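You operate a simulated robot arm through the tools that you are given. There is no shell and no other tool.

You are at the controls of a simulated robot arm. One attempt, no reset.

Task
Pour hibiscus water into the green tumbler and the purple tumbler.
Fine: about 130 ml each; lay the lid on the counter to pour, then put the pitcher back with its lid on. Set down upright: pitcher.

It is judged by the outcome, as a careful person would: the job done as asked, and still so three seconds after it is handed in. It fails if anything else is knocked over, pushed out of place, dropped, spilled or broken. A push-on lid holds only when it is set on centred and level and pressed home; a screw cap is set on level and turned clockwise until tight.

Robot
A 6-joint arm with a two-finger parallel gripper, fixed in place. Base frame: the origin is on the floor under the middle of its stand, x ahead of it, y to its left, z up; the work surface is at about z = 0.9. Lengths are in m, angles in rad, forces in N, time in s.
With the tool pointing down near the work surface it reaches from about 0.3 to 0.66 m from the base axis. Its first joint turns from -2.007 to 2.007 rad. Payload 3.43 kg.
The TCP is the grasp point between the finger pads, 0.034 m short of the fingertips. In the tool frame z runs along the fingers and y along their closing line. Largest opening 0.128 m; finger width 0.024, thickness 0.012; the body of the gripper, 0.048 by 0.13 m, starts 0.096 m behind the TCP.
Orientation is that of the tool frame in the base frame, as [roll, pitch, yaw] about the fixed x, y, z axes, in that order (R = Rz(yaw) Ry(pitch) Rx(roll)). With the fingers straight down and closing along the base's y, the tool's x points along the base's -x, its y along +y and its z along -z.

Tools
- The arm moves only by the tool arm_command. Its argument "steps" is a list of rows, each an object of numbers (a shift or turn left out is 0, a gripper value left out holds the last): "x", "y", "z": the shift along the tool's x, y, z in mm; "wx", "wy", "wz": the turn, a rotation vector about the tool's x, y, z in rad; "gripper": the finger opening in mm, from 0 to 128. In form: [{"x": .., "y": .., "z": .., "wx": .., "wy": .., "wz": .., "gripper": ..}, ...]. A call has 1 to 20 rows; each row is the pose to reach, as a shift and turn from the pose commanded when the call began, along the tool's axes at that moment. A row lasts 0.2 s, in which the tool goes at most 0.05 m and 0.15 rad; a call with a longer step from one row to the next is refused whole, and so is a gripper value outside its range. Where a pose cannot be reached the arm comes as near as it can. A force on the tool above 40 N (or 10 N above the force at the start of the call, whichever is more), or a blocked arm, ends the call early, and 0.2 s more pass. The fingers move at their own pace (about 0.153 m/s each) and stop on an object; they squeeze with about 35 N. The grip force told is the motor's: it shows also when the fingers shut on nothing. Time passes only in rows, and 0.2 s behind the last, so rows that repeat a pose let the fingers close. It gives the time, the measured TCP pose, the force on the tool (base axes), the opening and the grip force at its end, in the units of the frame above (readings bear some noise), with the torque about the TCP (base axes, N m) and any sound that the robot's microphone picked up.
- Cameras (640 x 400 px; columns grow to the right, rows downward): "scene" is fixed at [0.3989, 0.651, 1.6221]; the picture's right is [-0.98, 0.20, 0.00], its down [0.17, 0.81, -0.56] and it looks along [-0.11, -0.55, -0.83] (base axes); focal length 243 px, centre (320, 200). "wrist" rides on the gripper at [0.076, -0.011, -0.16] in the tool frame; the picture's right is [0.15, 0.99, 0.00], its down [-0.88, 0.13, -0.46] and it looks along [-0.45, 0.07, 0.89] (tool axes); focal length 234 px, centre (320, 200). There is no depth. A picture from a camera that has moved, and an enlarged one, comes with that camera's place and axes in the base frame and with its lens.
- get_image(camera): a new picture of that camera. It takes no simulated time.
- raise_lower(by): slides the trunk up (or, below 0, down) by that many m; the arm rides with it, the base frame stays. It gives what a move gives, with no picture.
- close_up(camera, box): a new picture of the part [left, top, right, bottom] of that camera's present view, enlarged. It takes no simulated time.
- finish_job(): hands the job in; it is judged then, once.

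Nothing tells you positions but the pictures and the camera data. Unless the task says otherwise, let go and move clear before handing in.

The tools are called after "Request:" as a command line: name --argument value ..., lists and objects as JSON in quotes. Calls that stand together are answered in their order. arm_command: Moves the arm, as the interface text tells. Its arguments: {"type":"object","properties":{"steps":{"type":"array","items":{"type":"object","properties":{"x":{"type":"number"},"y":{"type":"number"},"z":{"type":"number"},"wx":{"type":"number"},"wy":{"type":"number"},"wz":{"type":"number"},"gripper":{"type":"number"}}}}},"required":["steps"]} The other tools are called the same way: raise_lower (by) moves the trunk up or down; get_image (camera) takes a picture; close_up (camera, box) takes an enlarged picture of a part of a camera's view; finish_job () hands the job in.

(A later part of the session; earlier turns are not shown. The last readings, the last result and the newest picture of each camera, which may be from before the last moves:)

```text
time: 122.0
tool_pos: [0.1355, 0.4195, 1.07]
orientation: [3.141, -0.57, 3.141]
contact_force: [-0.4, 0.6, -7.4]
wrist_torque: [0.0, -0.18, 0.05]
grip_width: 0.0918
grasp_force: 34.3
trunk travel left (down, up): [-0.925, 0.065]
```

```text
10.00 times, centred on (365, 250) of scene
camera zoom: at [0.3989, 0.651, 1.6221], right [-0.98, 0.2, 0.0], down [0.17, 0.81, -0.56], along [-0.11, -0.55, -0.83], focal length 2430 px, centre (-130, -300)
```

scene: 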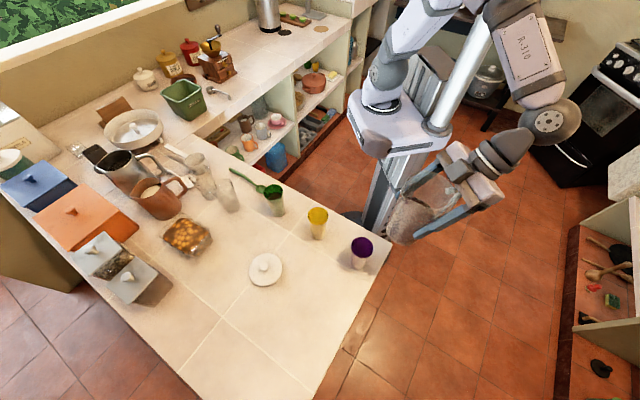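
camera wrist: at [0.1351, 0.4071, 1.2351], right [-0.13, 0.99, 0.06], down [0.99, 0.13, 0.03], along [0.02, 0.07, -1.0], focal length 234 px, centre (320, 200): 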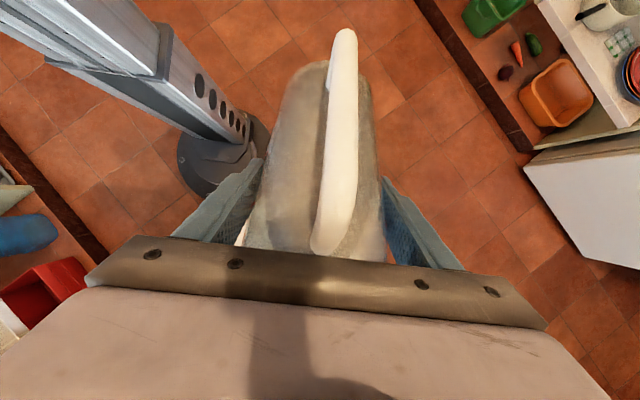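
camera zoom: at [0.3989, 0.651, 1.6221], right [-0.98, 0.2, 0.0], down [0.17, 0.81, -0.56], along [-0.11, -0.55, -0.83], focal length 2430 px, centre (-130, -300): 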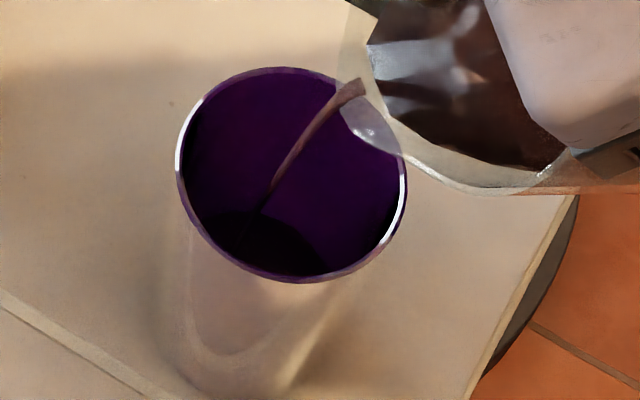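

Request:
arm_command --steps '[{"x": 0.4, "z": -1.3, "wy": 0.015}, {"x": 0.8, "z": -2.7, "wy": 0.03}, {"x": 0.8, "z": -2.7, "wy": 0.03}, {"x": 0.8, "z": -2.7, "wy": 0.03}, {"x": 0.8, "z": -2.7, "wy": 0.03}, {"x": 0.8, "z": -2.7, "wy": 0.03}]'

Request:
close_up --camera "scene" --box '[345, 230, 385, 270]'

Request:
arm_command --steps '[{"x": 0}, {"x": 0}, {"x": 0}]'

Request:
close_up --camera "scene" --box '[345, 230, 385, 270]'

```text
time: 123.4
tool_pos: [0.1377, 0.4199, 1.0718]
orientation: [-3.14, -0.601, 3.141]
contact_force: [0.0, 0.3, -5.6]
wrist_torque: [-0.03, -0.13, -0.01]
grip_width: 0.0917
grasp_force: 34.6
trunk travel left (down, up): [-0.925, 0.065]
```

```text
10.00 times, centred on (365, 250) of scene
camera zoom: at [0.3989, 0.651, 1.6221], right [-0.98, 0.2, 0.0], down [0.17, 0.81, -0.56], along [-0.11, -0.55, -0.83], focal length 2430 px, centre (-130, -300)
```

zoom: 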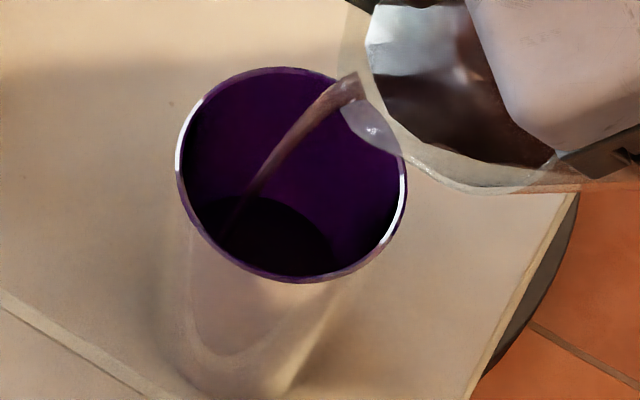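

```text
time: 124.2
tool_pos: [0.1361, 0.4201, 1.0733]
orientation: [-3.141, -0.6, 3.141]
contact_force: [0.1, -0.4, -5.5]
wrist_torque: [0.01, -0.15, 0.02]
grip_width: 0.0916
grasp_force: 35.2
trunk travel left (down, up): [-0.925, 0.065]
```

```text
10.00 times, centred on (365, 250) of scene
camera zoom: at [0.3989, 0.651, 1.6221], right [-0.98, 0.2, 0.0], down [0.17, 0.81, -0.56], along [-0.11, -0.55, -0.83], focal length 2430 px, centre (-130, -300)
```

zoom: 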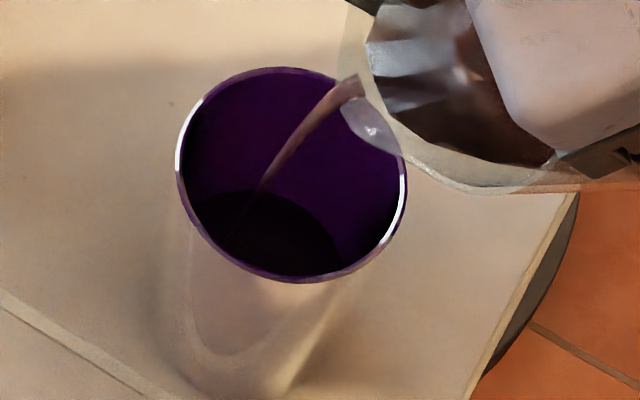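

Request:
arm_command --steps '[{"x": 0.3, "z": -0.9, "wy": 0.01}, {"x": 0.5, "z": -1.8, "wy": 0.02}, {"x": 0.5, "z": -1.8, "wy": 0.02}, {"x": 0.5, "z": -1.8, "wy": 0.02}, {"x": 0.5, "z": -1.8, "wy": 0.02}, {"x": 0.5, "z": -1.8, "wy": 0.02}, {"x": 0.5, "z": -1.8, "wy": 0.02}]'

Request:
close_up --camera "scene" --box '[345, 230, 385, 270]'

Request:
arm_command --steps '[{"x": 0}, {"x": 0}, {"x": 0}, {"x": 0}]'

Request:
close_up --camera "scene" --box '[345, 230, 385, 270]'

```text
time: 125.8
tool_pos: [0.1362, 0.4198, 1.0733]
orientation: [3.142, -0.619, 3.141]
contact_force: [-0.1, 0.2, -5.8]
wrist_torque: [-0.02, -0.1, 0.01]
grip_width: 0.0918
grasp_force: 35.0
trunk travel left (down, up): [-0.925, 0.065]
```

```text
10.00 times, centred on (365, 250) of scene
camera zoom: at [0.3989, 0.651, 1.6221], right [-0.98, 0.2, 0.0], down [0.17, 0.81, -0.56], along [-0.11, -0.55, -0.83], focal length 2430 px, centre (-130, -300)
```

zoom: 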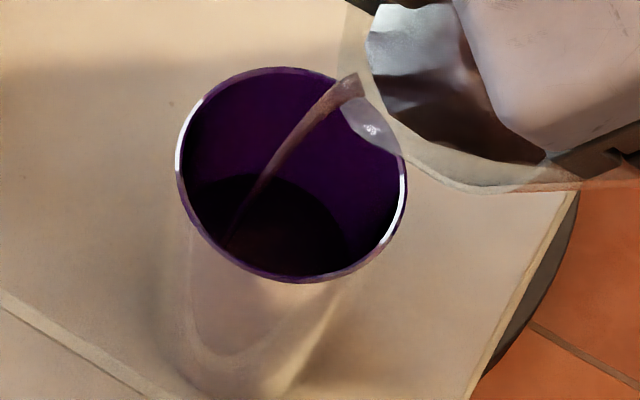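

```text
time: 126.8
tool_pos: [0.1376, 0.4186, 1.0734]
orientation: [3.141, -0.62, 3.141]
contact_force: [-0.2, -0.1, -6.5]
wrist_torque: [-0.04, -0.14, 0.02]
grip_width: 0.0914
grasp_force: 35.2
trunk travel left (down, up): [-0.925, 0.065]
```

```text
10.00 times, centred on (365, 250) of scene
camera zoom: at [0.3989, 0.651, 1.6221], right [-0.98, 0.2, 0.0], down [0.17, 0.81, -0.56], along [-0.11, -0.55, -0.83], focal length 2430 px, centre (-130, -300)
```

zoom: 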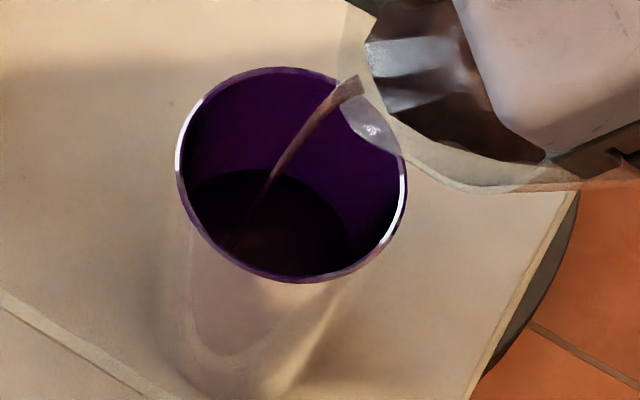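

Request:
arm_command --steps '[{"x": 0.4, "z": -1.3, "wy": 0.015}, {"x": 0.4, "z": -1.3, "wy": 0.015}, {"x": 0.4, "z": -1.3, "wy": 0.015}, {"x": 0.4, "z": -1.3, "wy": 0.015}, {"x": 0.4, "z": -1.3, "wy": 0.015}, {"x": 0.4, "z": -1.3, "wy": 0.015}]'

Request:
close_up --camera "scene" --box '[345, 230, 385, 270]'

Request:
arm_command --steps '[{"x": 0}, {"x": 0}]'

Request:
close_up --camera "scene" --box '[345, 230, 385, 270]'

```text
time: 128.2
tool_pos: [0.1374, 0.419, 1.0743]
orientation: [-3.141, -0.635, -3.141]
contact_force: [0.1, -0.4, -5.5]
wrist_torque: [0.0, -0.19, -0.01]
grip_width: 0.0918
grasp_force: 34.9
trunk travel left (down, up): [-0.925, 0.065]
```

```text
10.00 times, centred on (365, 250) of scene
camera zoom: at [0.3989, 0.651, 1.6221], right [-0.98, 0.2, 0.0], down [0.17, 0.81, -0.56], along [-0.11, -0.55, -0.83], focal length 2430 px, centre (-130, -300)
```

zoom: 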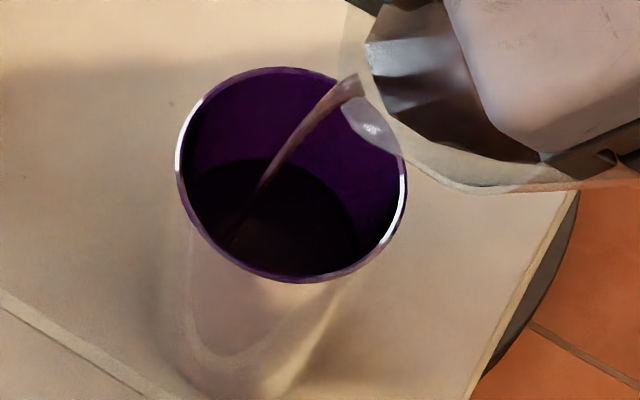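

```text
time: 128.8
tool_pos: [0.1369, 0.4199, 1.0756]
orientation: [-3.141, -0.636, -3.141]
contact_force: [0.2, 0.0, -5.5]
wrist_torque: [0.02, -0.13, 0.04]
grip_width: 0.0916
grasp_force: 35.2
trunk travel left (down, up): [-0.925, 0.065]
```

```text
10.00 times, centred on (365, 250) of scene
camera zoom: at [0.3989, 0.651, 1.6221], right [-0.98, 0.2, 0.0], down [0.17, 0.81, -0.56], along [-0.11, -0.55, -0.83], focal length 2430 px, centre (-130, -300)
```

zoom: 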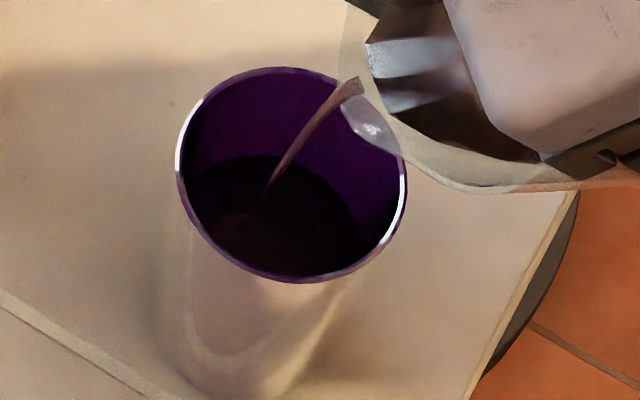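

Request:
arm_command --steps '[{"x": 0}, {"x": 0}, {"x": 0}, {"x": 0}, {"x": 0}, {"x": 0}]'

Request:
close_up --camera "scene" --box '[345, 230, 385, 270]'

```text
time: 130.2
tool_pos: [0.1371, 0.4202, 1.0753]
orientation: [-3.141, -0.634, 3.141]
contact_force: [-0.2, -0.1, -5.6]
wrist_torque: [0.0, -0.14, 0.0]
grip_width: 0.0914
grasp_force: 34.8
trunk travel left (down, up): [-0.925, 0.065]
```

```text
10.00 times, centred on (365, 250) of scene
camera zoom: at [0.3989, 0.651, 1.6221], right [-0.98, 0.2, 0.0], down [0.17, 0.81, -0.56], along [-0.11, -0.55, -0.83], focal length 2430 px, centre (-130, -300)
```

zoom: 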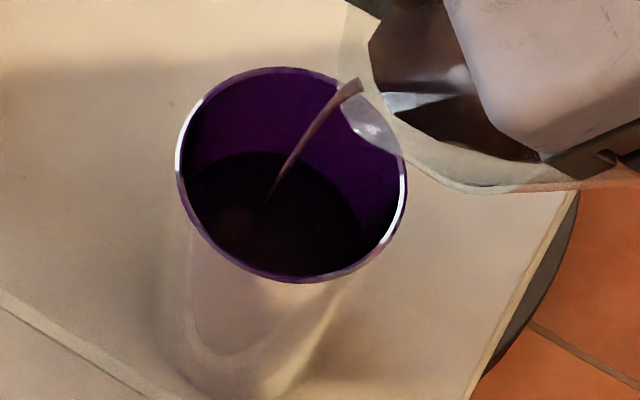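

Request:
arm_command --steps '[{"x": 0.4, "z": -1.3, "wy": 0.015}, {"x": 0.4, "z": -1.3, "wy": 0.015}, {"x": 0.4, "z": -1.3, "wy": 0.015}, {"x": 0.4, "z": -1.3, "wy": 0.015}, {"x": 0.4, "z": -1.3, "wy": 0.015}]'

Request:
close_up --camera "scene" --box '[345, 230, 385, 270]'

```text
time: 131.4
tool_pos: [0.1377, 0.4194, 1.0764]
orientation: [3.141, -0.652, 3.141]
contact_force: [0.8, 0.4, -4.5]
wrist_torque: [0.01, -0.14, 0.01]
grip_width: 0.0916
grasp_force: 35.3
trunk travel left (down, up): [-0.925, 0.065]
```

```text
10.00 times, centred on (365, 250) of scene
camera zoom: at [0.3989, 0.651, 1.6221], right [-0.98, 0.2, 0.0], down [0.17, 0.81, -0.56], along [-0.11, -0.55, -0.83], focal length 2430 px, centre (-130, -300)
```

zoom: 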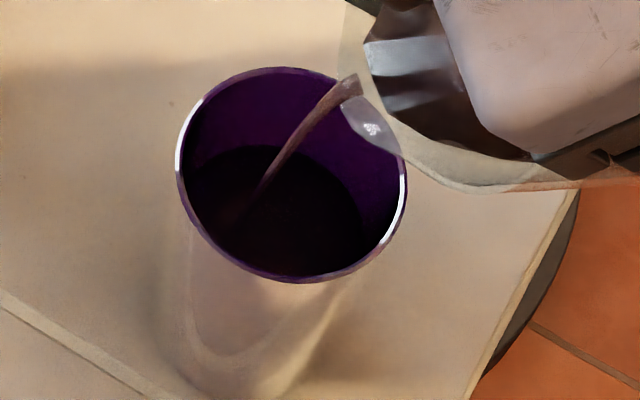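

About 119 ml by eye. I'll pour for just under another second, then tilt back about the spout.

Request:
arm_command --steps '[{"x": 0}, {"x": 0}, {"x": 0}, {"x": 0}, {"x": -1.5, "z": 4.4, "wy": -0.05}, {"x": -3.2, "z": 8.8, "wy": -0.1}, {"x": -5.0, "z": 13.1, "wy": -0.15}, {"x": -7.1, "z": 17.5, "wy": -0.2}, {"x": -9.4, "z": 21.5, "wy": -0.25}, {"x": -11.9, "z": 25.6, "wy": -0.3}, {"x": -14.6, "z": 29.5, "wy": -0.35}, {"x": -17.5, "z": 33.2, "wy": -0.4}, {"x": -17.5, "z": 33.2, "wy": -0.4}]'

Request:
close_up --camera "scene" --box '[345, 230, 385, 270]'

Request:
arm_command --steps '[{"x": 0}]'

Request:
arm_command --steps '[{"x": 0}]'

Request:
arm_command --steps '[{"x": 0}]'

Request:
arm_command --steps '[{"x": 0}]'

Request:
arm_command --steps '[{"x": 0}]'

Request:
arm_command --steps '[{"x": 0}]'

Request:
arm_command --steps '[{"x": 0}]'

Request:
arm_command --steps '[{"x": 0}]'

Request:
arm_command --steps '[{"x": 0}]'

Request:
arm_command --steps '[{"x": 0}]'

```text
time: 134.2
tool_pos: [0.1308, 0.4187, 1.0391]
orientation: [-3.141, -0.25, -3.141]
contact_force: [-0.2, 0.0, -5.4]
wrist_torque: [0.0, -0.12, 0.0]
grip_width: 0.0918
grasp_force: 35.3
trunk travel left (down, up): [-0.925, 0.065]
```

```text
10.00 times, centred on (365, 250) of scene
camera zoom: at [0.3989, 0.651, 1.6221], right [-0.98, 0.2, 0.0], down [0.17, 0.81, -0.56], along [-0.11, -0.55, -0.83], focal length 2430 px, centre (-130, -300)
```

zoom: 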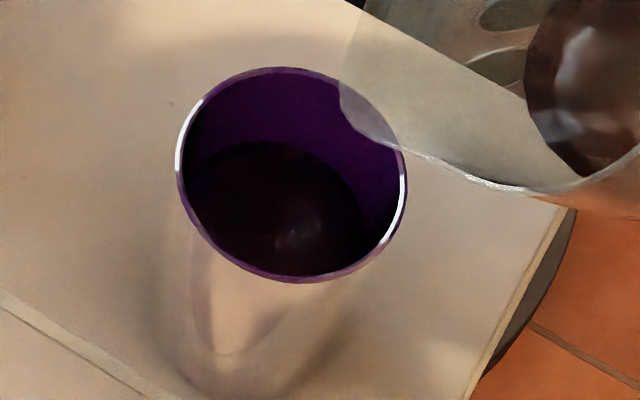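

```text
time: 134.6
tool_pos: [0.1313, 0.4195, 1.0403]
orientation: [-3.14, -0.25, 3.141]
contact_force: [0.3, -0.3, -5.6]
wrist_torque: [0.03, -0.13, 0.02]
grip_width: 0.0915
grasp_force: 34.7
trunk travel left (down, up): [-0.925, 0.065]
```

```text
time: 135.0
tool_pos: [0.133, 0.419, 1.0409]
orientation: [-3.14, -0.251, 3.141]
contact_force: [-0.4, 0.0, -4.8]
wrist_torque: [0.0, -0.12, 0.0]
grip_width: 0.0915
grasp_force: 34.8
trunk travel left (down, up): [-0.925, 0.065]
```

```text
time: 135.4
tool_pos: [0.1306, 0.4188, 1.0399]
orientation: [-3.141, -0.251, 3.141]
contact_force: [0.9, -0.3, -5.1]
wrist_torque: [0.03, -0.1, -0.01]
grip_width: 0.0916
grasp_force: 34.9
trunk travel left (down, up): [-0.925, 0.065]
```

```text
time: 135.8
tool_pos: [0.1321, 0.419, 1.0408]
orientation: [-3.141, -0.251, -3.141]
contact_force: [-0.5, 0.2, -4.7]
wrist_torque: [-0.01, -0.15, 0.01]
grip_width: 0.0917
grasp_force: 35.1
trunk travel left (down, up): [-0.925, 0.065]
```

```text
time: 136.2
tool_pos: [0.1323, 0.419, 1.0402]
orientation: [3.14, -0.251, -3.141]
contact_force: [0.9, 0.1, -4.4]
wrist_torque: [0.0, -0.11, 0.0]
grip_width: 0.0918
grasp_force: 34.9
trunk travel left (down, up): [-0.925, 0.065]
```

```text
time: 136.6
tool_pos: [0.1311, 0.4195, 1.0399]
orientation: [3.14, -0.25, -3.142]
contact_force: [-0.4, 0.0, -4.9]
wrist_torque: [0.03, -0.12, 0.0]
grip_width: 0.0919
grasp_force: 35.1
trunk travel left (down, up): [-0.925, 0.065]
```

```text
time: 137.0
tool_pos: [0.1323, 0.419, 1.0412]
orientation: [3.141, -0.252, -3.141]
contact_force: [0.4, 0.2, -5.0]
wrist_torque: [-0.02, -0.15, 0.01]
grip_width: 0.0916
grasp_force: 34.8
trunk travel left (down, up): [-0.925, 0.065]
```

```text
time: 137.4
tool_pos: [0.1321, 0.4194, 1.0401]
orientation: [3.141, -0.251, 3.141]
contact_force: [0.0, 0.2, -4.8]
wrist_torque: [0.0, -0.13, 0.0]
grip_width: 0.0915
grasp_force: 35.0
trunk travel left (down, up): [-0.925, 0.065]
```

```text
time: 137.8
tool_pos: [0.1328, 0.4197, 1.0408]
orientation: [-3.141, -0.251, 3.14]
contact_force: [-0.4, 0.0, -5.7]
wrist_torque: [-0.02, -0.13, 0.01]
grip_width: 0.0918
grasp_force: 35.4
trunk travel left (down, up): [-0.925, 0.065]
```

```text
time: 138.2
tool_pos: [0.1309, 0.4195, 1.0408]
orientation: [-3.14, -0.251, 3.141]
contact_force: [0.4, 0.2, -4.1]
wrist_torque: [-0.02, -0.1, 0.01]
grip_width: 0.0918
grasp_force: 34.8
trunk travel left (down, up): [-0.925, 0.065]
```

Purple looks to hold about 125–135 ml by eye and weight, so both pours are done. I'll raise the pitcher and bring it upright before returning it.

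Request:
arm_command --steps '[{"x": 1.2, "z": -4.8, "wy": -0.02}, {"x": 3.7, "z": -14.5, "wy": -0.08}, {"x": 6.7, "z": -26.2, "wy": -0.15}, {"x": 9.6, "z": -37.8, "wy": -0.22}, {"x": 12.6, "z": -49.4, "wy": -0.29}, {"x": 15.6, "z": -61, "wy": -0.36}, {"x": 18.5, "z": -72.7, "wy": -0.43}, {"x": 21.5, "z": -84.3, "wy": -0.5}, {"x": 24.5, "z": -95.9, "wy": -0.57}, {"x": 27.2, "z": -106.6, "wy": -0.64}, {"x": 29.4, "z": -115.3, "wy": -0.71}, {"x": 31.0, "z": -121.5, "wy": -0.77}, {"x": 31.7, "z": -124.3, "wy": -0.82}, {"x": 31.9, "z": -125.1, "wy": -0.85}, {"x": 31.9, "z": -125.1, "wy": -0.85}]'

Request:
get_image --camera "wrist"

Request:
get_image --camera "scene"

Request:
close_up --camera "scene" --box '[250, 170, 390, 280]'

```text
time: 141.4
tool_pos: [0.1319, 0.419, 1.1679]
orientation: [-3.141, 0.599, 3.142]
contact_force: [0.2, 0.3, -5.0]
wrist_torque: [-0.01, -0.09, 0.01]
grip_width: 0.0916
grasp_force: 35.1
trunk travel left (down, up): [-0.925, 0.065]
```

```text
taken
camera wrist: at [-0.0207, 0.4075, 1.2567], right [-0.12, 0.99, -0.08], down [0.47, 0.13, 0.87], along [0.87, 0.07, -0.48], focal length 234 px, centre (320, 200)
```

wrist: 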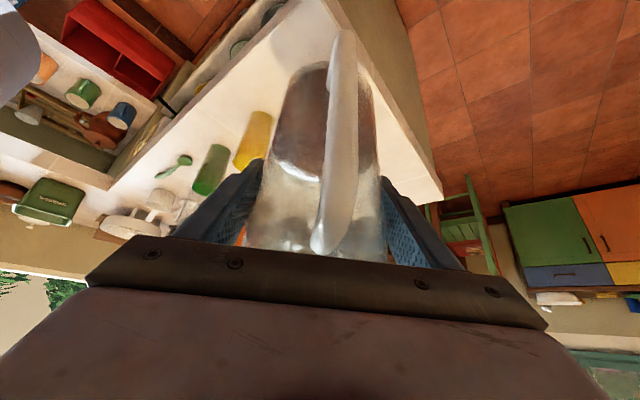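

```text
taken
```

scene: 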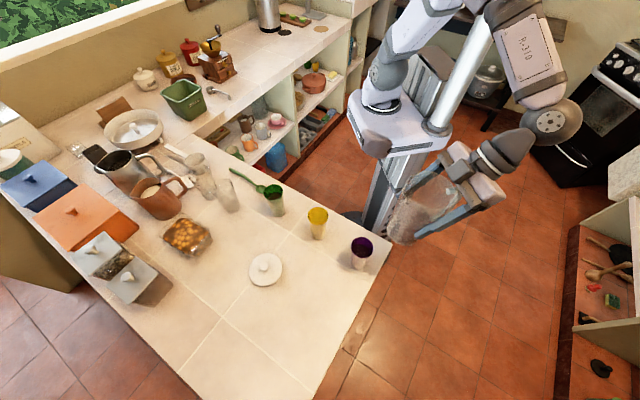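

```text
3.64 times, centred on (320, 225) of scene
camera zoom: at [0.3989, 0.651, 1.6221], right [-0.98, 0.2, 0.0], down [0.17, 0.81, -0.56], along [-0.11, -0.55, -0.83], focal length 884 px, centre (320, 109)
```

zoom: 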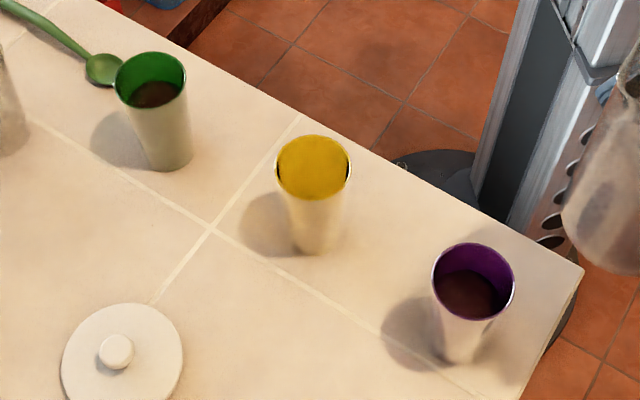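

No spills are visible and the three tumblers are undisturbed. I'll check whether the pitcher has shifted in the grip before carrying it back.

Request:
close_up --camera "scene" --box '[370, 140, 520, 270]'

Request:
close_up --camera "wrist" --box '[230, 10, 410, 260]'

```text
3.08 times, centred on (445, 205) of scene
camera zoom: at [0.3989, 0.651, 1.6221], right [-0.98, 0.2, 0.0], down [0.17, 0.81, -0.56], along [-0.11, -0.55, -0.83], focal length 748 px, centre (-65, 185)
```

zoom: 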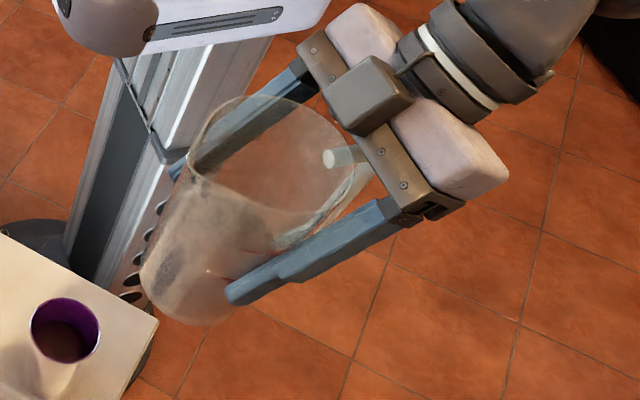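

```text
1.60 times, centred on (320, 135) of wrist
camera zoom: at [-0.0207, 0.4075, 1.2567], right [-0.12, 0.99, -0.08], down [0.47, 0.13, 0.87], along [0.87, 0.07, -0.48], focal length 375 px, centre (320, 304)
```

zoom: 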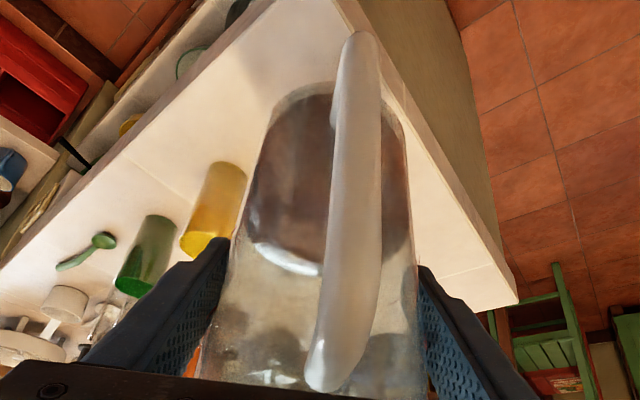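

Request:
arm_command --steps '[{"x": -5.1, "y": 2.1, "z": 3.5}, {"x": -15.2, "y": 6.3, "z": 10.4}, {"x": -30.4, "y": 12.5, "z": 20.8}, {"x": -50.7, "y": 20.9, "z": 34.7}, {"x": -73.6, "y": 30.3, "z": 50.3}, {"x": -96.4, "y": 39.7, "z": 66}, {"x": -119.2, "y": 49.1, "z": 81.6}, {"x": -142.1, "y": 58.5, "z": 97.2}, {"x": -164.9, "y": 67.9, "z": 112.8}, {"x": -187.7, "y": 77.3, "z": 128.5}, {"x": -208, "y": 85.7, "z": 142.4}, {"x": -225.8, "y": 93, "z": 154.5}, {"x": -241, "y": 99.3, "z": 164.9}, {"x": -249.9, "y": 102.9, "z": 171}, {"x": -253.7, "y": 104.5, "z": 173.6}, {"x": -253.7, "y": 104.5, "z": 173.6}, {"x": -253.7, "y": 104.5, "z": 173.6}]'

Request:
get_image --camera "scene"

Request:
get_image --camera "wrist"

```text
time: 145.0
tool_pos: [0.4399, 0.5229, 1.1683]
orientation: [-3.139, 0.6, -3.141]
contact_force: [0.5, -0.8, -4.6]
wrist_torque: [0.01, -0.04, 0.0]
grip_width: 0.0915
grasp_force: 35.2
trunk travel left (down, up): [-0.925, 0.065]
```

```text
taken
```

scene: 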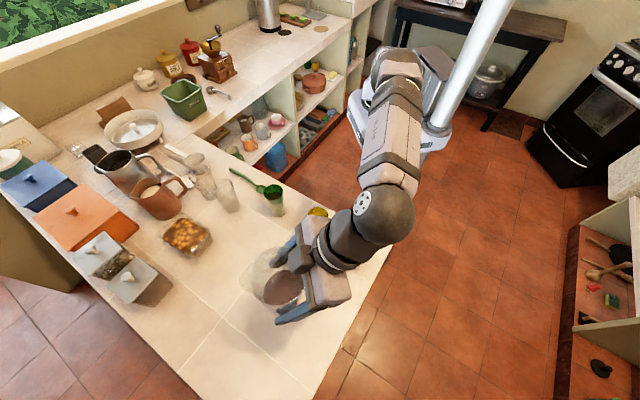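

```text
taken
camera wrist: at [0.2873, 0.5117, 1.2574], right [-0.12, 0.99, -0.08], down [0.47, 0.13, 0.87], along [0.87, 0.07, -0.48], focal length 234 px, centre (320, 200)
```

wrist: 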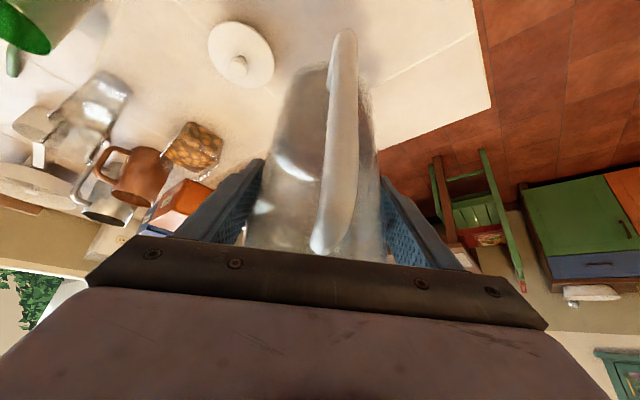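

I'm back over the original spot. I'll lower to 20 mm above the counter and compare with my earlier picture from the same pose.

Request:
arm_command --steps '[{"x": 5.6, "z": 8.3}, {"x": 16.9, "z": 24.8}, {"x": 31, "z": 45.4}, {"x": 45.2, "z": 66}, {"x": 59.3, "z": 86.7}, {"x": 71, "z": 104}, {"x": 79, "z": 115.5}, {"x": 82.4, "z": 120.5}, {"x": 82.4, "z": 120.5}, {"x": 82.4, "z": 120.5}]'

Request:
close_up --camera "scene" --box '[220, 210, 370, 340]'

Request:
get_image --camera "wrist"

```text
time: 147.2
tool_pos: [0.4392, 0.5242, 1.0226]
orientation: [3.139, 0.597, 3.141]
contact_force: [0.6, -0.3, -4.4]
wrist_torque: [0.0, -0.06, -0.04]
grip_width: 0.0918
grasp_force: 35.1
trunk travel left (down, up): [-0.925, 0.065]
```

```text
3.08 times, centred on (295, 275) of scene
camera zoom: at [0.3989, 0.651, 1.6221], right [-0.98, 0.2, 0.0], down [0.17, 0.81, -0.56], along [-0.11, -0.55, -0.83], focal length 748 px, centre (397, -31)
```

zoom: 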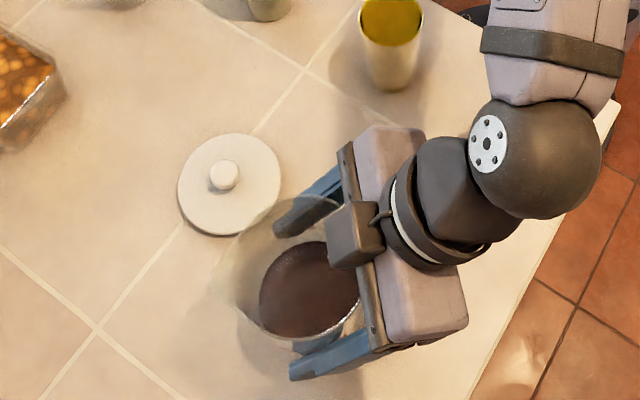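

```text
taken
camera wrist: at [0.2872, 0.5118, 1.1111], right [-0.12, 0.99, -0.08], down [0.47, 0.13, 0.87], along [0.87, 0.07, -0.48], focal length 234 px, centre (320, 200)
```

wrist: 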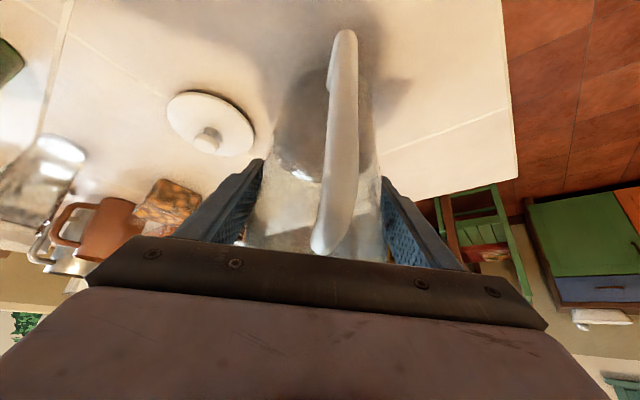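

Request:
arm_command --steps '[{"x": 2.3, "z": 3.3}, {"x": 4.5, "z": 6.6}, {"x": 6.8, "z": 9.9}, {"x": 8.5, "z": 12.4}, {"x": 8.5, "z": 12.4}]'

Request:
arm_command --steps '[{"x": 0.6, "z": 0.8}, {"x": 1.1, "z": 1.65}]'

Request:
arm_command --steps '[{"x": 0.3, "z": 0.4}, {"x": 0.6, "z": 0.8}]'

```text
time: 148.4
tool_pos: [0.4383, 0.5241, 1.0071]
orientation: [-3.14, 0.599, -3.141]
contact_force: [-0.8, 0.5, -5.6]
wrist_torque: [-0.01, -0.04, 0.01]
grip_width: 0.0914
grasp_force: 35.6
trunk travel left (down, up): [-0.925, 0.065]
```

```text
time: 149.0
tool_pos: [0.4385, 0.5242, 1.0067]
orientation: [3.141, 0.599, -3.14]
contact_force: [0.7, -0.3, -5.5]
wrist_torque: [0.01, -0.05, -0.02]
grip_width: 0.0914
grasp_force: 34.6
trunk travel left (down, up): [-0.925, 0.065]
```

```text
time: 149.6
tool_pos: [0.4397, 0.5251, 1.0053]
orientation: [-3.141, 0.599, -3.141]
contact_force: [0.9, 0.0, -5.2]
wrist_torque: [0.0, -0.02, 0.0]
grip_width: 0.0915
grasp_force: 34.9
trunk travel left (down, up): [-0.925, 0.065]
```

Request:
arm_command --steps '[{"x": 0.3, "z": 0.4}, {"x": 0.6, "z": 0.8}]'

Request:
arm_command --steps '[{"x": 0.3, "z": 0.4}, {"x": 0.6, "z": 0.8}]'

```text
time: 150.2
tool_pos: [0.4402, 0.5249, 1.0056]
orientation: [3.139, 0.598, -3.141]
contact_force: [-0.6, 0.3, -0.4]
wrist_torque: [-0.03, 0.15, 0.05]
grip_width: 0.0917
grasp_force: 36.1
trunk travel left (down, up): [-0.925, 0.065]
```

```text
time: 150.8
tool_pos: [0.44, 0.5243, 1.0065]
orientation: [3.139, 0.603, 3.139]
contact_force: [0.2, -0.8, 6.2]
wrist_torque: [-0.1, 0.35, 0.03]
grip_width: 0.0915
grasp_force: 35.2
trunk travel left (down, up): [-0.925, 0.065]
```

The pitcher touched on its handle-side edge first, so it's leaning back about 2° in the grip. I'll lift 2 mm, correct the tilt and set it down level.

Request:
arm_command --steps '[{"x": -0.6, "z": -0.8}, {"x": -1.4, "z": -2.1}, {"x": -1.4, "z": -2.1, "wy": 0.018}, {"x": -1.4, "z": -2.1, "wy": 0.037}, {"x": -1.4, "z": -2.1, "wy": 0.037}]'

Request:
arm_command --steps '[{"x": 0.3, "z": 0.4}, {"x": 0.6, "z": 0.85}]'

Request:
arm_command --steps '[{"x": 0.3, "z": 0.4}, {"x": 0.6, "z": 0.85}]'

```text
time: 152.0
tool_pos: [0.4404, 0.5244, 1.0051]
orientation: [-3.139, 0.562, -3.141]
contact_force: [2.1, -0.2, -2.1]
wrist_torque: [0.0, -0.35, -0.04]
grip_width: 0.0915
grasp_force: 34.8
trunk travel left (down, up): [-0.925, 0.065]
```

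```text
time: 152.6
tool_pos: [0.4391, 0.5234, 1.0054]
orientation: [3.141, 0.563, 3.14]
contact_force: [0.6, -0.6, -0.3]
wrist_torque: [-0.05, -0.27, -0.05]
grip_width: 0.0914
grasp_force: 35.4
trunk travel left (down, up): [-0.925, 0.065]
```

```text
time: 153.2
tool_pos: [0.4401, 0.524, 1.0042]
orientation: [3.14, 0.565, -3.141]
contact_force: [-0.2, -0.8, 3.3]
wrist_torque: [-0.07, -0.31, -0.01]
grip_width: 0.0916
grasp_force: 34.5
trunk travel left (down, up): [-0.925, 0.065]
```

Request:
arm_command --steps '[{"x": -0.5, "z": -0.7, "wy": -0.008}, {"x": -0.5, "z": -0.7, "wy": -0.016}, {"x": -0.5, "z": -0.7, "wy": -0.016}]'

Request:
arm_command --steps '[{"x": 0}]'

```text
time: 154.0
tool_pos: [0.4399, 0.5226, 1.0044]
orientation: [3.141, 0.578, -3.142]
contact_force: [-0.9, 0.2, -1.8]
wrist_torque: [0.11, 0.08, 0.02]
grip_width: 0.0914
grasp_force: 35.1
trunk travel left (down, up): [-0.925, 0.065]
```

```text
time: 154.4
tool_pos: [0.4403, 0.524, 1.005]
orientation: [-3.139, 0.578, 3.141]
contact_force: [-0.4, 0.5, -3.4]
wrist_torque: [0.13, 0.03, 0.02]
grip_width: 0.0918
grasp_force: 35.0
trunk travel left (down, up): [-0.925, 0.065]
```

Nearly level now. I'll settle it the last millimetre and open the gripper gently.

Request:
arm_command --steps '[{"x": 0.3, "z": 0.4}, {"x": 0.5, "z": 0.7}, {"x": 0.5, "z": 0.7}]'

Request:
arm_command --steps '[{"gripper": 93}, {"gripper": 95}, {"gripper": 98}, {"gripper": 102}, {"gripper": 108}, {"gripper": 116}, {"gripper": 128}, {"gripper": 128}, {"gripper": 128}]'

Request:
get_image --camera "wrist"

Request:
close_up --camera "scene" --box '[220, 210, 370, 340]'

```text
time: 155.2
tool_pos: [0.4393, 0.5245, 1.0045]
orientation: [3.14, 0.579, -3.14]
contact_force: [-0.3, 0.7, 0.5]
wrist_torque: [0.26, -0.01, 0.01]
grip_width: 0.0918
grasp_force: 35.2
trunk travel left (down, up): [-0.925, 0.065]
```

```text
time: 157.2
tool_pos: [0.4405, 0.5232, 1.0033]
orientation: [3.141, 0.581, -3.141]
contact_force: [0.3, 0.3, 0.2]
wrist_torque: [-0.01, -0.02, 0.01]
grip_width: 0.1282
grasp_force: 0.0
trunk travel left (down, up): [-0.925, 0.065]
```

```text
taken
camera wrist: at [0.289, 0.5115, 1.0956], right [-0.12, 0.99, -0.08], down [0.49, 0.13, 0.86], along [0.86, 0.07, -0.5], focal length 234 px, centre (320, 200)
```

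wrist: 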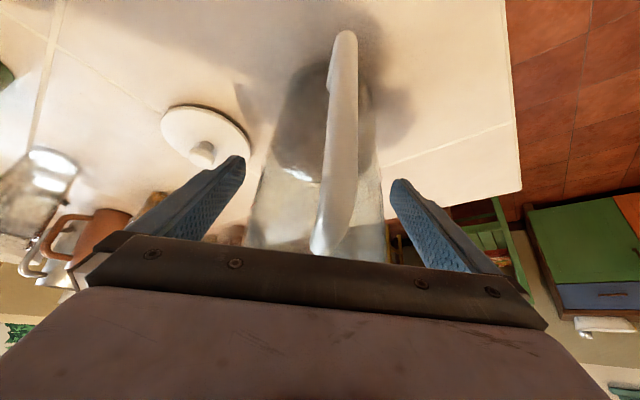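

```text
3.08 times, centred on (295, 275) of scene
camera zoom: at [0.3989, 0.651, 1.6221], right [-0.98, 0.2, 0.0], down [0.17, 0.81, -0.56], along [-0.11, -0.55, -0.83], focal length 748 px, centre (397, -31)
```

zoom: 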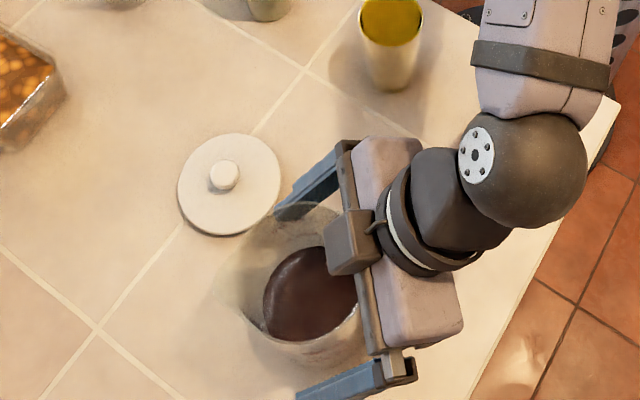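

The pitcher is released and standing. I'll raise the gripper straight up, clear of it.

Request:
arm_command --steps '[{"x": -5.5, "z": -8.4}, {"x": -13.7, "z": -20.9}, {"x": -27.4, "z": -41.9}, {"x": -46, "z": -70}, {"x": -64, "z": -98}, {"x": -82, "z": -126}, {"x": -97, "z": -149, "wy": -0.01}, {"x": -107, "z": -163.7, "wy": -0.021}, {"x": -107, "z": -163.7, "wy": -0.021}]'

Request:
get_image --camera "wrist"

Request:
get_image --camera "scene"

Request:
close_up --camera "wrist" --box '[262, 0, 402, 140]'

```text
time: 159.2
tool_pos: [0.4376, 0.5238, 1.1991]
orientation: [-3.141, 0.603, 3.142]
contact_force: [1.0, 0.4, -0.8]
wrist_torque: [-0.01, 0.0, 0.0]
grip_width: 0.1278
grasp_force: 0.0
trunk travel left (down, up): [-0.925, 0.065]
```

```text
taken
camera wrist: at [0.2854, 0.5114, 1.2874], right [-0.12, 0.99, -0.08], down [0.47, 0.13, 0.87], along [0.87, 0.07, -0.48], focal length 234 px, centre (320, 200)
```

wrist: 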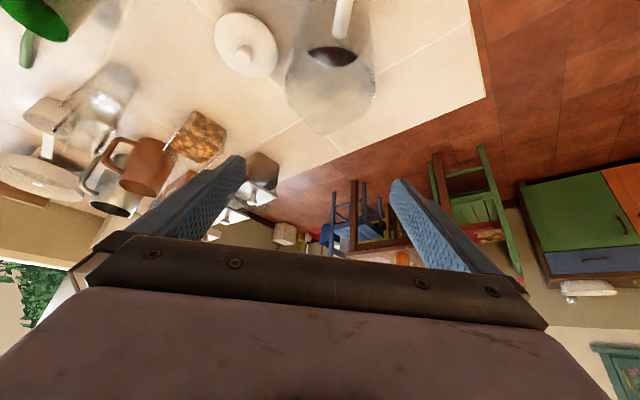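

```text
taken
```

scene: 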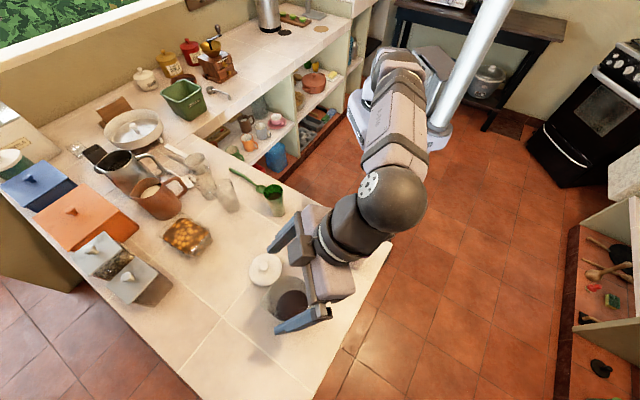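

```text
2.86 times, centred on (332, 70) of wrist
camera zoom: at [0.2854, 0.5114, 1.2874], right [-0.12, 0.99, -0.08], down [0.47, 0.13, 0.87], along [0.87, 0.07, -0.48], focal length 669 px, centre (286, 571)
```

zoom: 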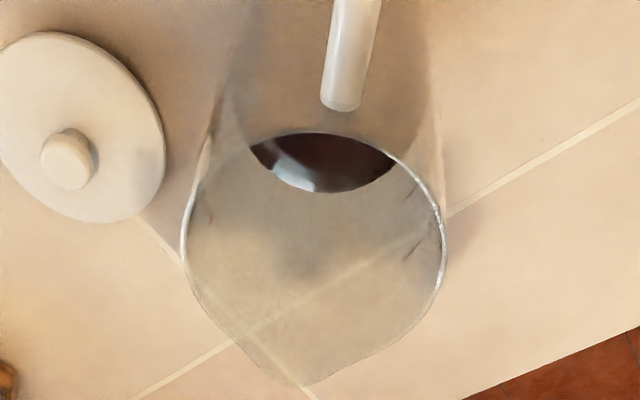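

The pitcher stands upright in its place. Next I'll go above the lid, which also clears the scene camera's view of the pitcher so I can measure it exactly.

Request:
arm_command --steps '[{"x": -8, "y": -22, "z": 5.6}, {"x": -18, "y": -48, "z": 12.3}, {"x": -29, "y": -77, "z": 20}, {"x": -40, "y": -105, "z": 27}, {"x": -50.3, "y": -132.5, "z": 34.4, "gripper": 70}, {"x": -36, "y": -132.5, "z": 55}, {"x": -22.1, "y": -132.5, "z": 75.7}, {"x": -22.1, "y": -132.5, "z": 75.7}]'

Request:
close_up --camera "scene" --box '[255, 260, 345, 335]'

Request:
close_up --camera "scene" --box '[230, 220, 310, 300]'

Request:
get_image --camera "wrist"

```text
time: 161.0
tool_pos: [0.4997, 0.3916, 1.1479]
orientation: [3.142, 0.601, 3.141]
contact_force: [0.2, 0.0, -0.3]
wrist_torque: [-0.02, 0.02, -0.01]
grip_width: 0.0699
grasp_force: 0.0
trunk travel left (down, up): [-0.925, 0.065]
```

```text
5.33 times, centred on (300, 298) of scene
camera zoom: at [0.3989, 0.651, 1.6221], right [-0.98, 0.2, 0.0], down [0.17, 0.81, -0.56], along [-0.11, -0.55, -0.83], focal length 1296 px, centre (427, -320)
```

zoom: 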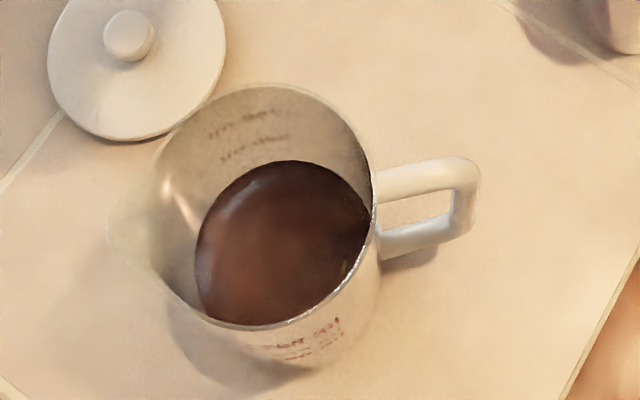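

```text
5.00 times, centred on (270, 260) of scene
camera zoom: at [0.3989, 0.651, 1.6221], right [-0.98, 0.2, 0.0], down [0.17, 0.81, -0.56], along [-0.11, -0.55, -0.83], focal length 1215 px, centre (570, -100)
```

zoom: 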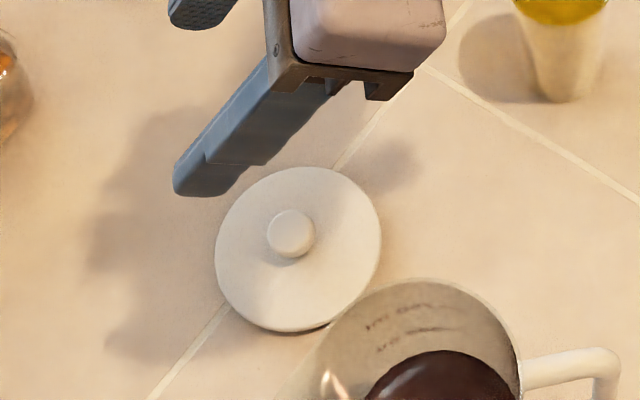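

```text
taken
camera wrist: at [0.3476, 0.3794, 1.2363], right [-0.12, 0.99, -0.08], down [0.47, 0.13, 0.87], along [0.87, 0.07, -0.48], focal length 234 px, centre (320, 200)
```

wrist: 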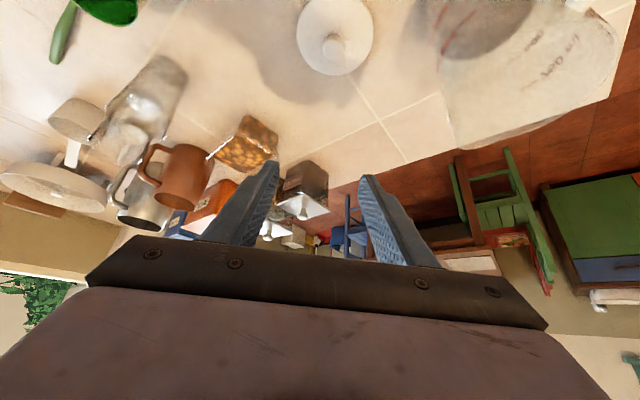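

Compared with before, the pitcher now stands about 2.7 mm further in +x and about 1 mm in +y. I'll account for that when seating the lid, and first regrip the lid at the same pose I released it from.

Request:
arm_command --steps '[{"x": 16.9, "z": 24.8}, {"x": 36.7, "z": 53.6}, {"x": 56.5, "z": 82.5}, {"x": 76.2, "z": 111.4}, {"x": 90.3, "z": 132}, {"x": 101.6, "z": 148.6}, {"x": 107.3, "z": 156.8}, {"x": 110.4, "z": 161.3}, {"x": 110.4, "z": 161.3}]'

Request:
close_up --camera "wrist" --box '[240, 80, 400, 200]'

```text
time: 163.0
tool_pos: [0.5, 0.3922, 0.9536]
orientation: [3.14, 0.6, -3.139]
contact_force: [-0.4, 0.4, -0.3]
wrist_torque: [-0.07, -0.01, 0.0]
grip_width: 0.0703
grasp_force: 0.1
trunk travel left (down, up): [-0.925, 0.065]
```

```text
3.33 times, centred on (320, 140) of wrist
camera zoom: at [0.348, 0.3794, 1.0429], right [-0.12, 0.99, -0.08], down [0.47, 0.13, 0.87], along [0.87, 0.07, -0.48], focal length 781 px, centre (320, 400)
```

zoom: 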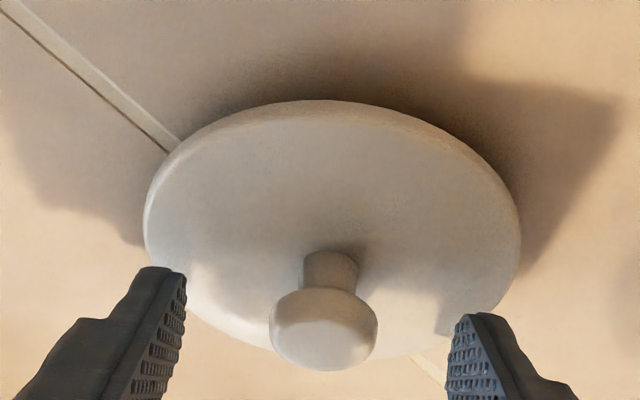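

The lid sits in the same place relative to the gripper as when I held it. I'll close on the knob.

Request:
arm_command --steps '[{"gripper": 45}, {"gripper": 34}, {"gripper": 34}, {"gripper": 10}, {"gripper": 10}, {"gripper": 10}]'

Request:
arm_command --steps '[{"x": -1.1, "z": -1.7}, {"x": -4.5, "z": -6.6}, {"x": -14.1, "z": -20.6}, {"x": -33.9, "z": -49.5}, {"x": -56.5, "z": -82.5}, {"x": -79, "z": -115.5}, {"x": -101.6, "z": -148.6}, {"x": -124.2, "z": -181.6}, {"x": -130, "z": -190}, {"x": -130, "z": -190}]'

Request:
close_up --camera "wrist" --box '[240, 80, 400, 200]'

Request:
get_image --camera "scene"

```text
time: 164.4
tool_pos: [0.5004, 0.3924, 0.9545]
orientation: [3.142, 0.601, -3.141]
contact_force: [0.6, 0.4, 0.7]
wrist_torque: [0.08, -0.01, -0.02]
grip_width: 0.0259
grasp_force: 34.9
trunk travel left (down, up): [-0.925, 0.065]
```

```text
time: 166.6
tool_pos: [0.4986, 0.3907, 1.1852]
orientation: [3.141, 0.599, -3.141]
contact_force: [0.2, -0.3, -0.5]
wrist_torque: [-0.02, -0.01, 0.03]
grip_width: 0.0255
grasp_force: 34.7
trunk travel left (down, up): [-0.925, 0.065]
```

```text
3.33 times, centred on (320, 140) of wrist
camera zoom: at [0.3467, 0.3786, 1.2728], right [-0.12, 0.99, -0.08], down [0.47, 0.13, 0.87], along [0.87, 0.07, -0.48], focal length 781 px, centre (320, 400)
```

zoom: 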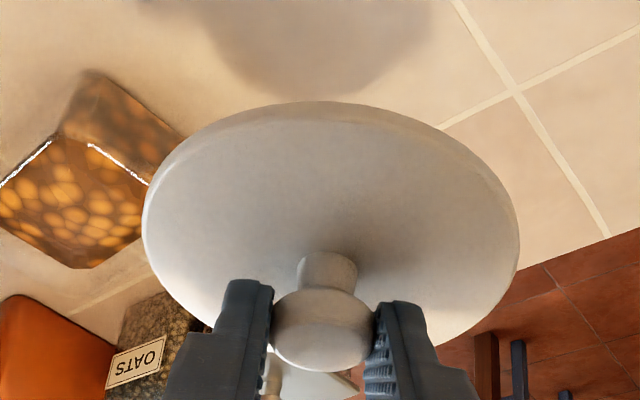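

```text
taken
```

scene: 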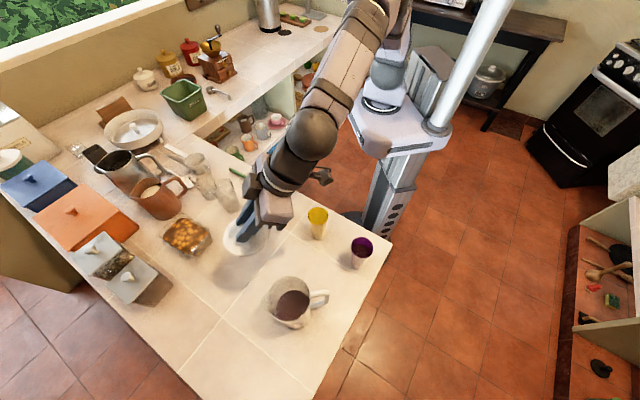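

The lid is held level. I'll carry it over the pitcher, aiming at the adjusted centre.

Request:
arm_command --steps '[{"x": 5, "y": 12, "z": -3.5}, {"x": 14, "y": 33, "z": -9.6}, {"x": 25, "y": 59, "z": -17.1}, {"x": 37, "y": 87, "z": -25.3}, {"x": 47, "y": 111, "z": -32.2}, {"x": 54, "y": 127, "z": -37}, {"x": 56.4, "y": 132.8, "z": -38.6}, {"x": 56.4, "y": 132.8, "z": -38.6}]'

Request:
arm_command --steps '[{"x": 5.6, "z": 8.3}, {"x": 12.4, "z": 18.2}, {"x": 16.9, "z": 24.8}, {"x": 16.9, "z": 24.8}]'

Request:
close_up --camera "scene" --box '[255, 255, 345, 335]'

Request:
close_up --camera "wrist" --box '[240, 40, 400, 200]'

```text
time: 168.4
tool_pos: [0.4324, 0.5241, 1.1833]
orientation: [-3.141, 0.598, -3.141]
contact_force: [-0.4, -0.3, -0.5]
wrist_torque: [0.0, 0.02, -0.03]
grip_width: 0.0258
grasp_force: 35.2
trunk travel left (down, up): [-0.925, 0.065]
```

```text
time: 169.4
tool_pos: [0.4324, 0.5233, 1.1537]
orientation: [-3.141, 0.601, 3.14]
contact_force: [-0.1, -0.3, -0.4]
wrist_torque: [0.02, -0.02, 0.03]
grip_width: 0.026
grasp_force: 34.9
trunk travel left (down, up): [-0.925, 0.065]
```

```text
5.00 times, centred on (300, 295) of scene
camera zoom: at [0.3989, 0.651, 1.6221], right [-0.98, 0.2, 0.0], down [0.17, 0.81, -0.56], along [-0.11, -0.55, -0.83], focal length 1215 px, centre (420, -275)
```

zoom: 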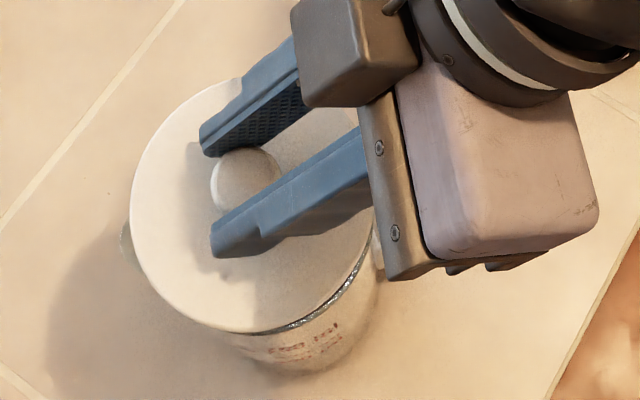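

```text
2.50 times, centred on (320, 120) of wrist
camera zoom: at [0.2799, 0.512, 1.2419], right [-0.12, 0.99, -0.08], down [0.47, 0.13, 0.87], along [0.87, 0.07, -0.48], focal length 585 px, centre (320, 400)
```

zoom: 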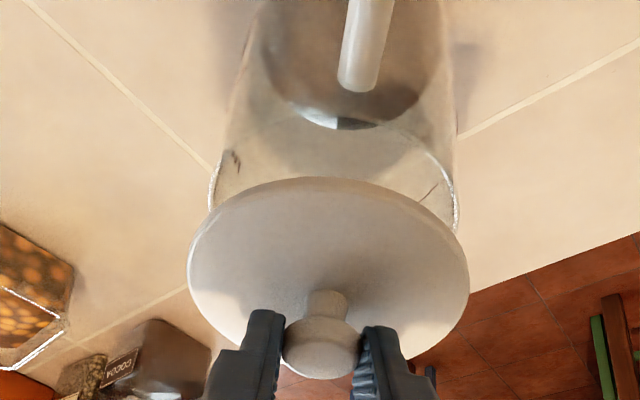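

Request:
arm_command --steps '[{"x": 3.4, "z": 5}, {"x": 6.8, "z": 9.9}, {"x": 9.7, "z": 14.2}, {"x": 9.7, "z": 14.2}]'

Request:
close_up --camera "scene" --box '[260, 265, 340, 330]'

Request:
close_up --camera "wrist" --box '[240, 60, 400, 180]'

```text
time: 170.4
tool_pos: [0.4316, 0.5248, 1.1369]
orientation: [-3.141, 0.601, -3.141]
contact_force: [0.3, 0.2, -0.7]
wrist_torque: [0.02, 0.01, -0.04]
grip_width: 0.0257
grasp_force: 34.6
trunk travel left (down, up): [-0.925, 0.065]
```

```text
6.15 times, centred on (300, 298) of scene
camera zoom: at [0.3989, 0.651, 1.6221], right [-0.98, 0.2, 0.0], down [0.17, 0.81, -0.56], along [-0.11, -0.55, -0.83], focal length 1495 px, centre (443, -400)
```

zoom: 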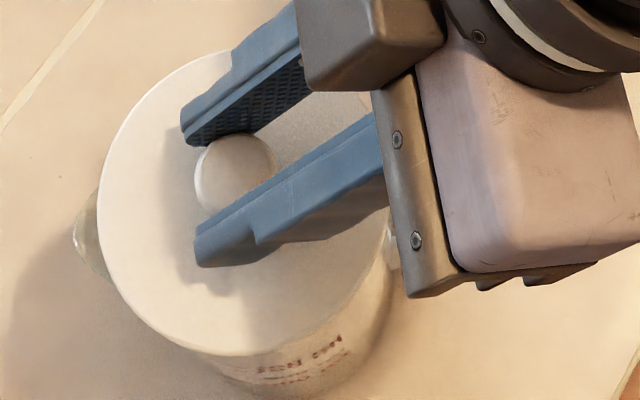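

```text
3.33 times, centred on (320, 120) of wrist
camera zoom: at [0.2794, 0.5123, 1.2254], right [-0.12, 0.99, -0.08], down [0.47, 0.13, 0.87], along [0.87, 0.07, -0.48], focal length 781 px, centre (320, 467)
```

zoom: 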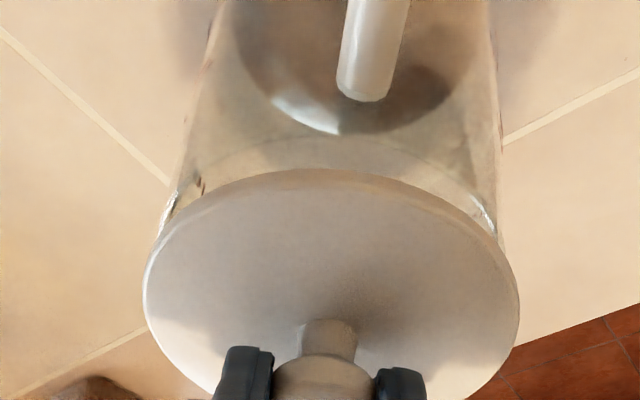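

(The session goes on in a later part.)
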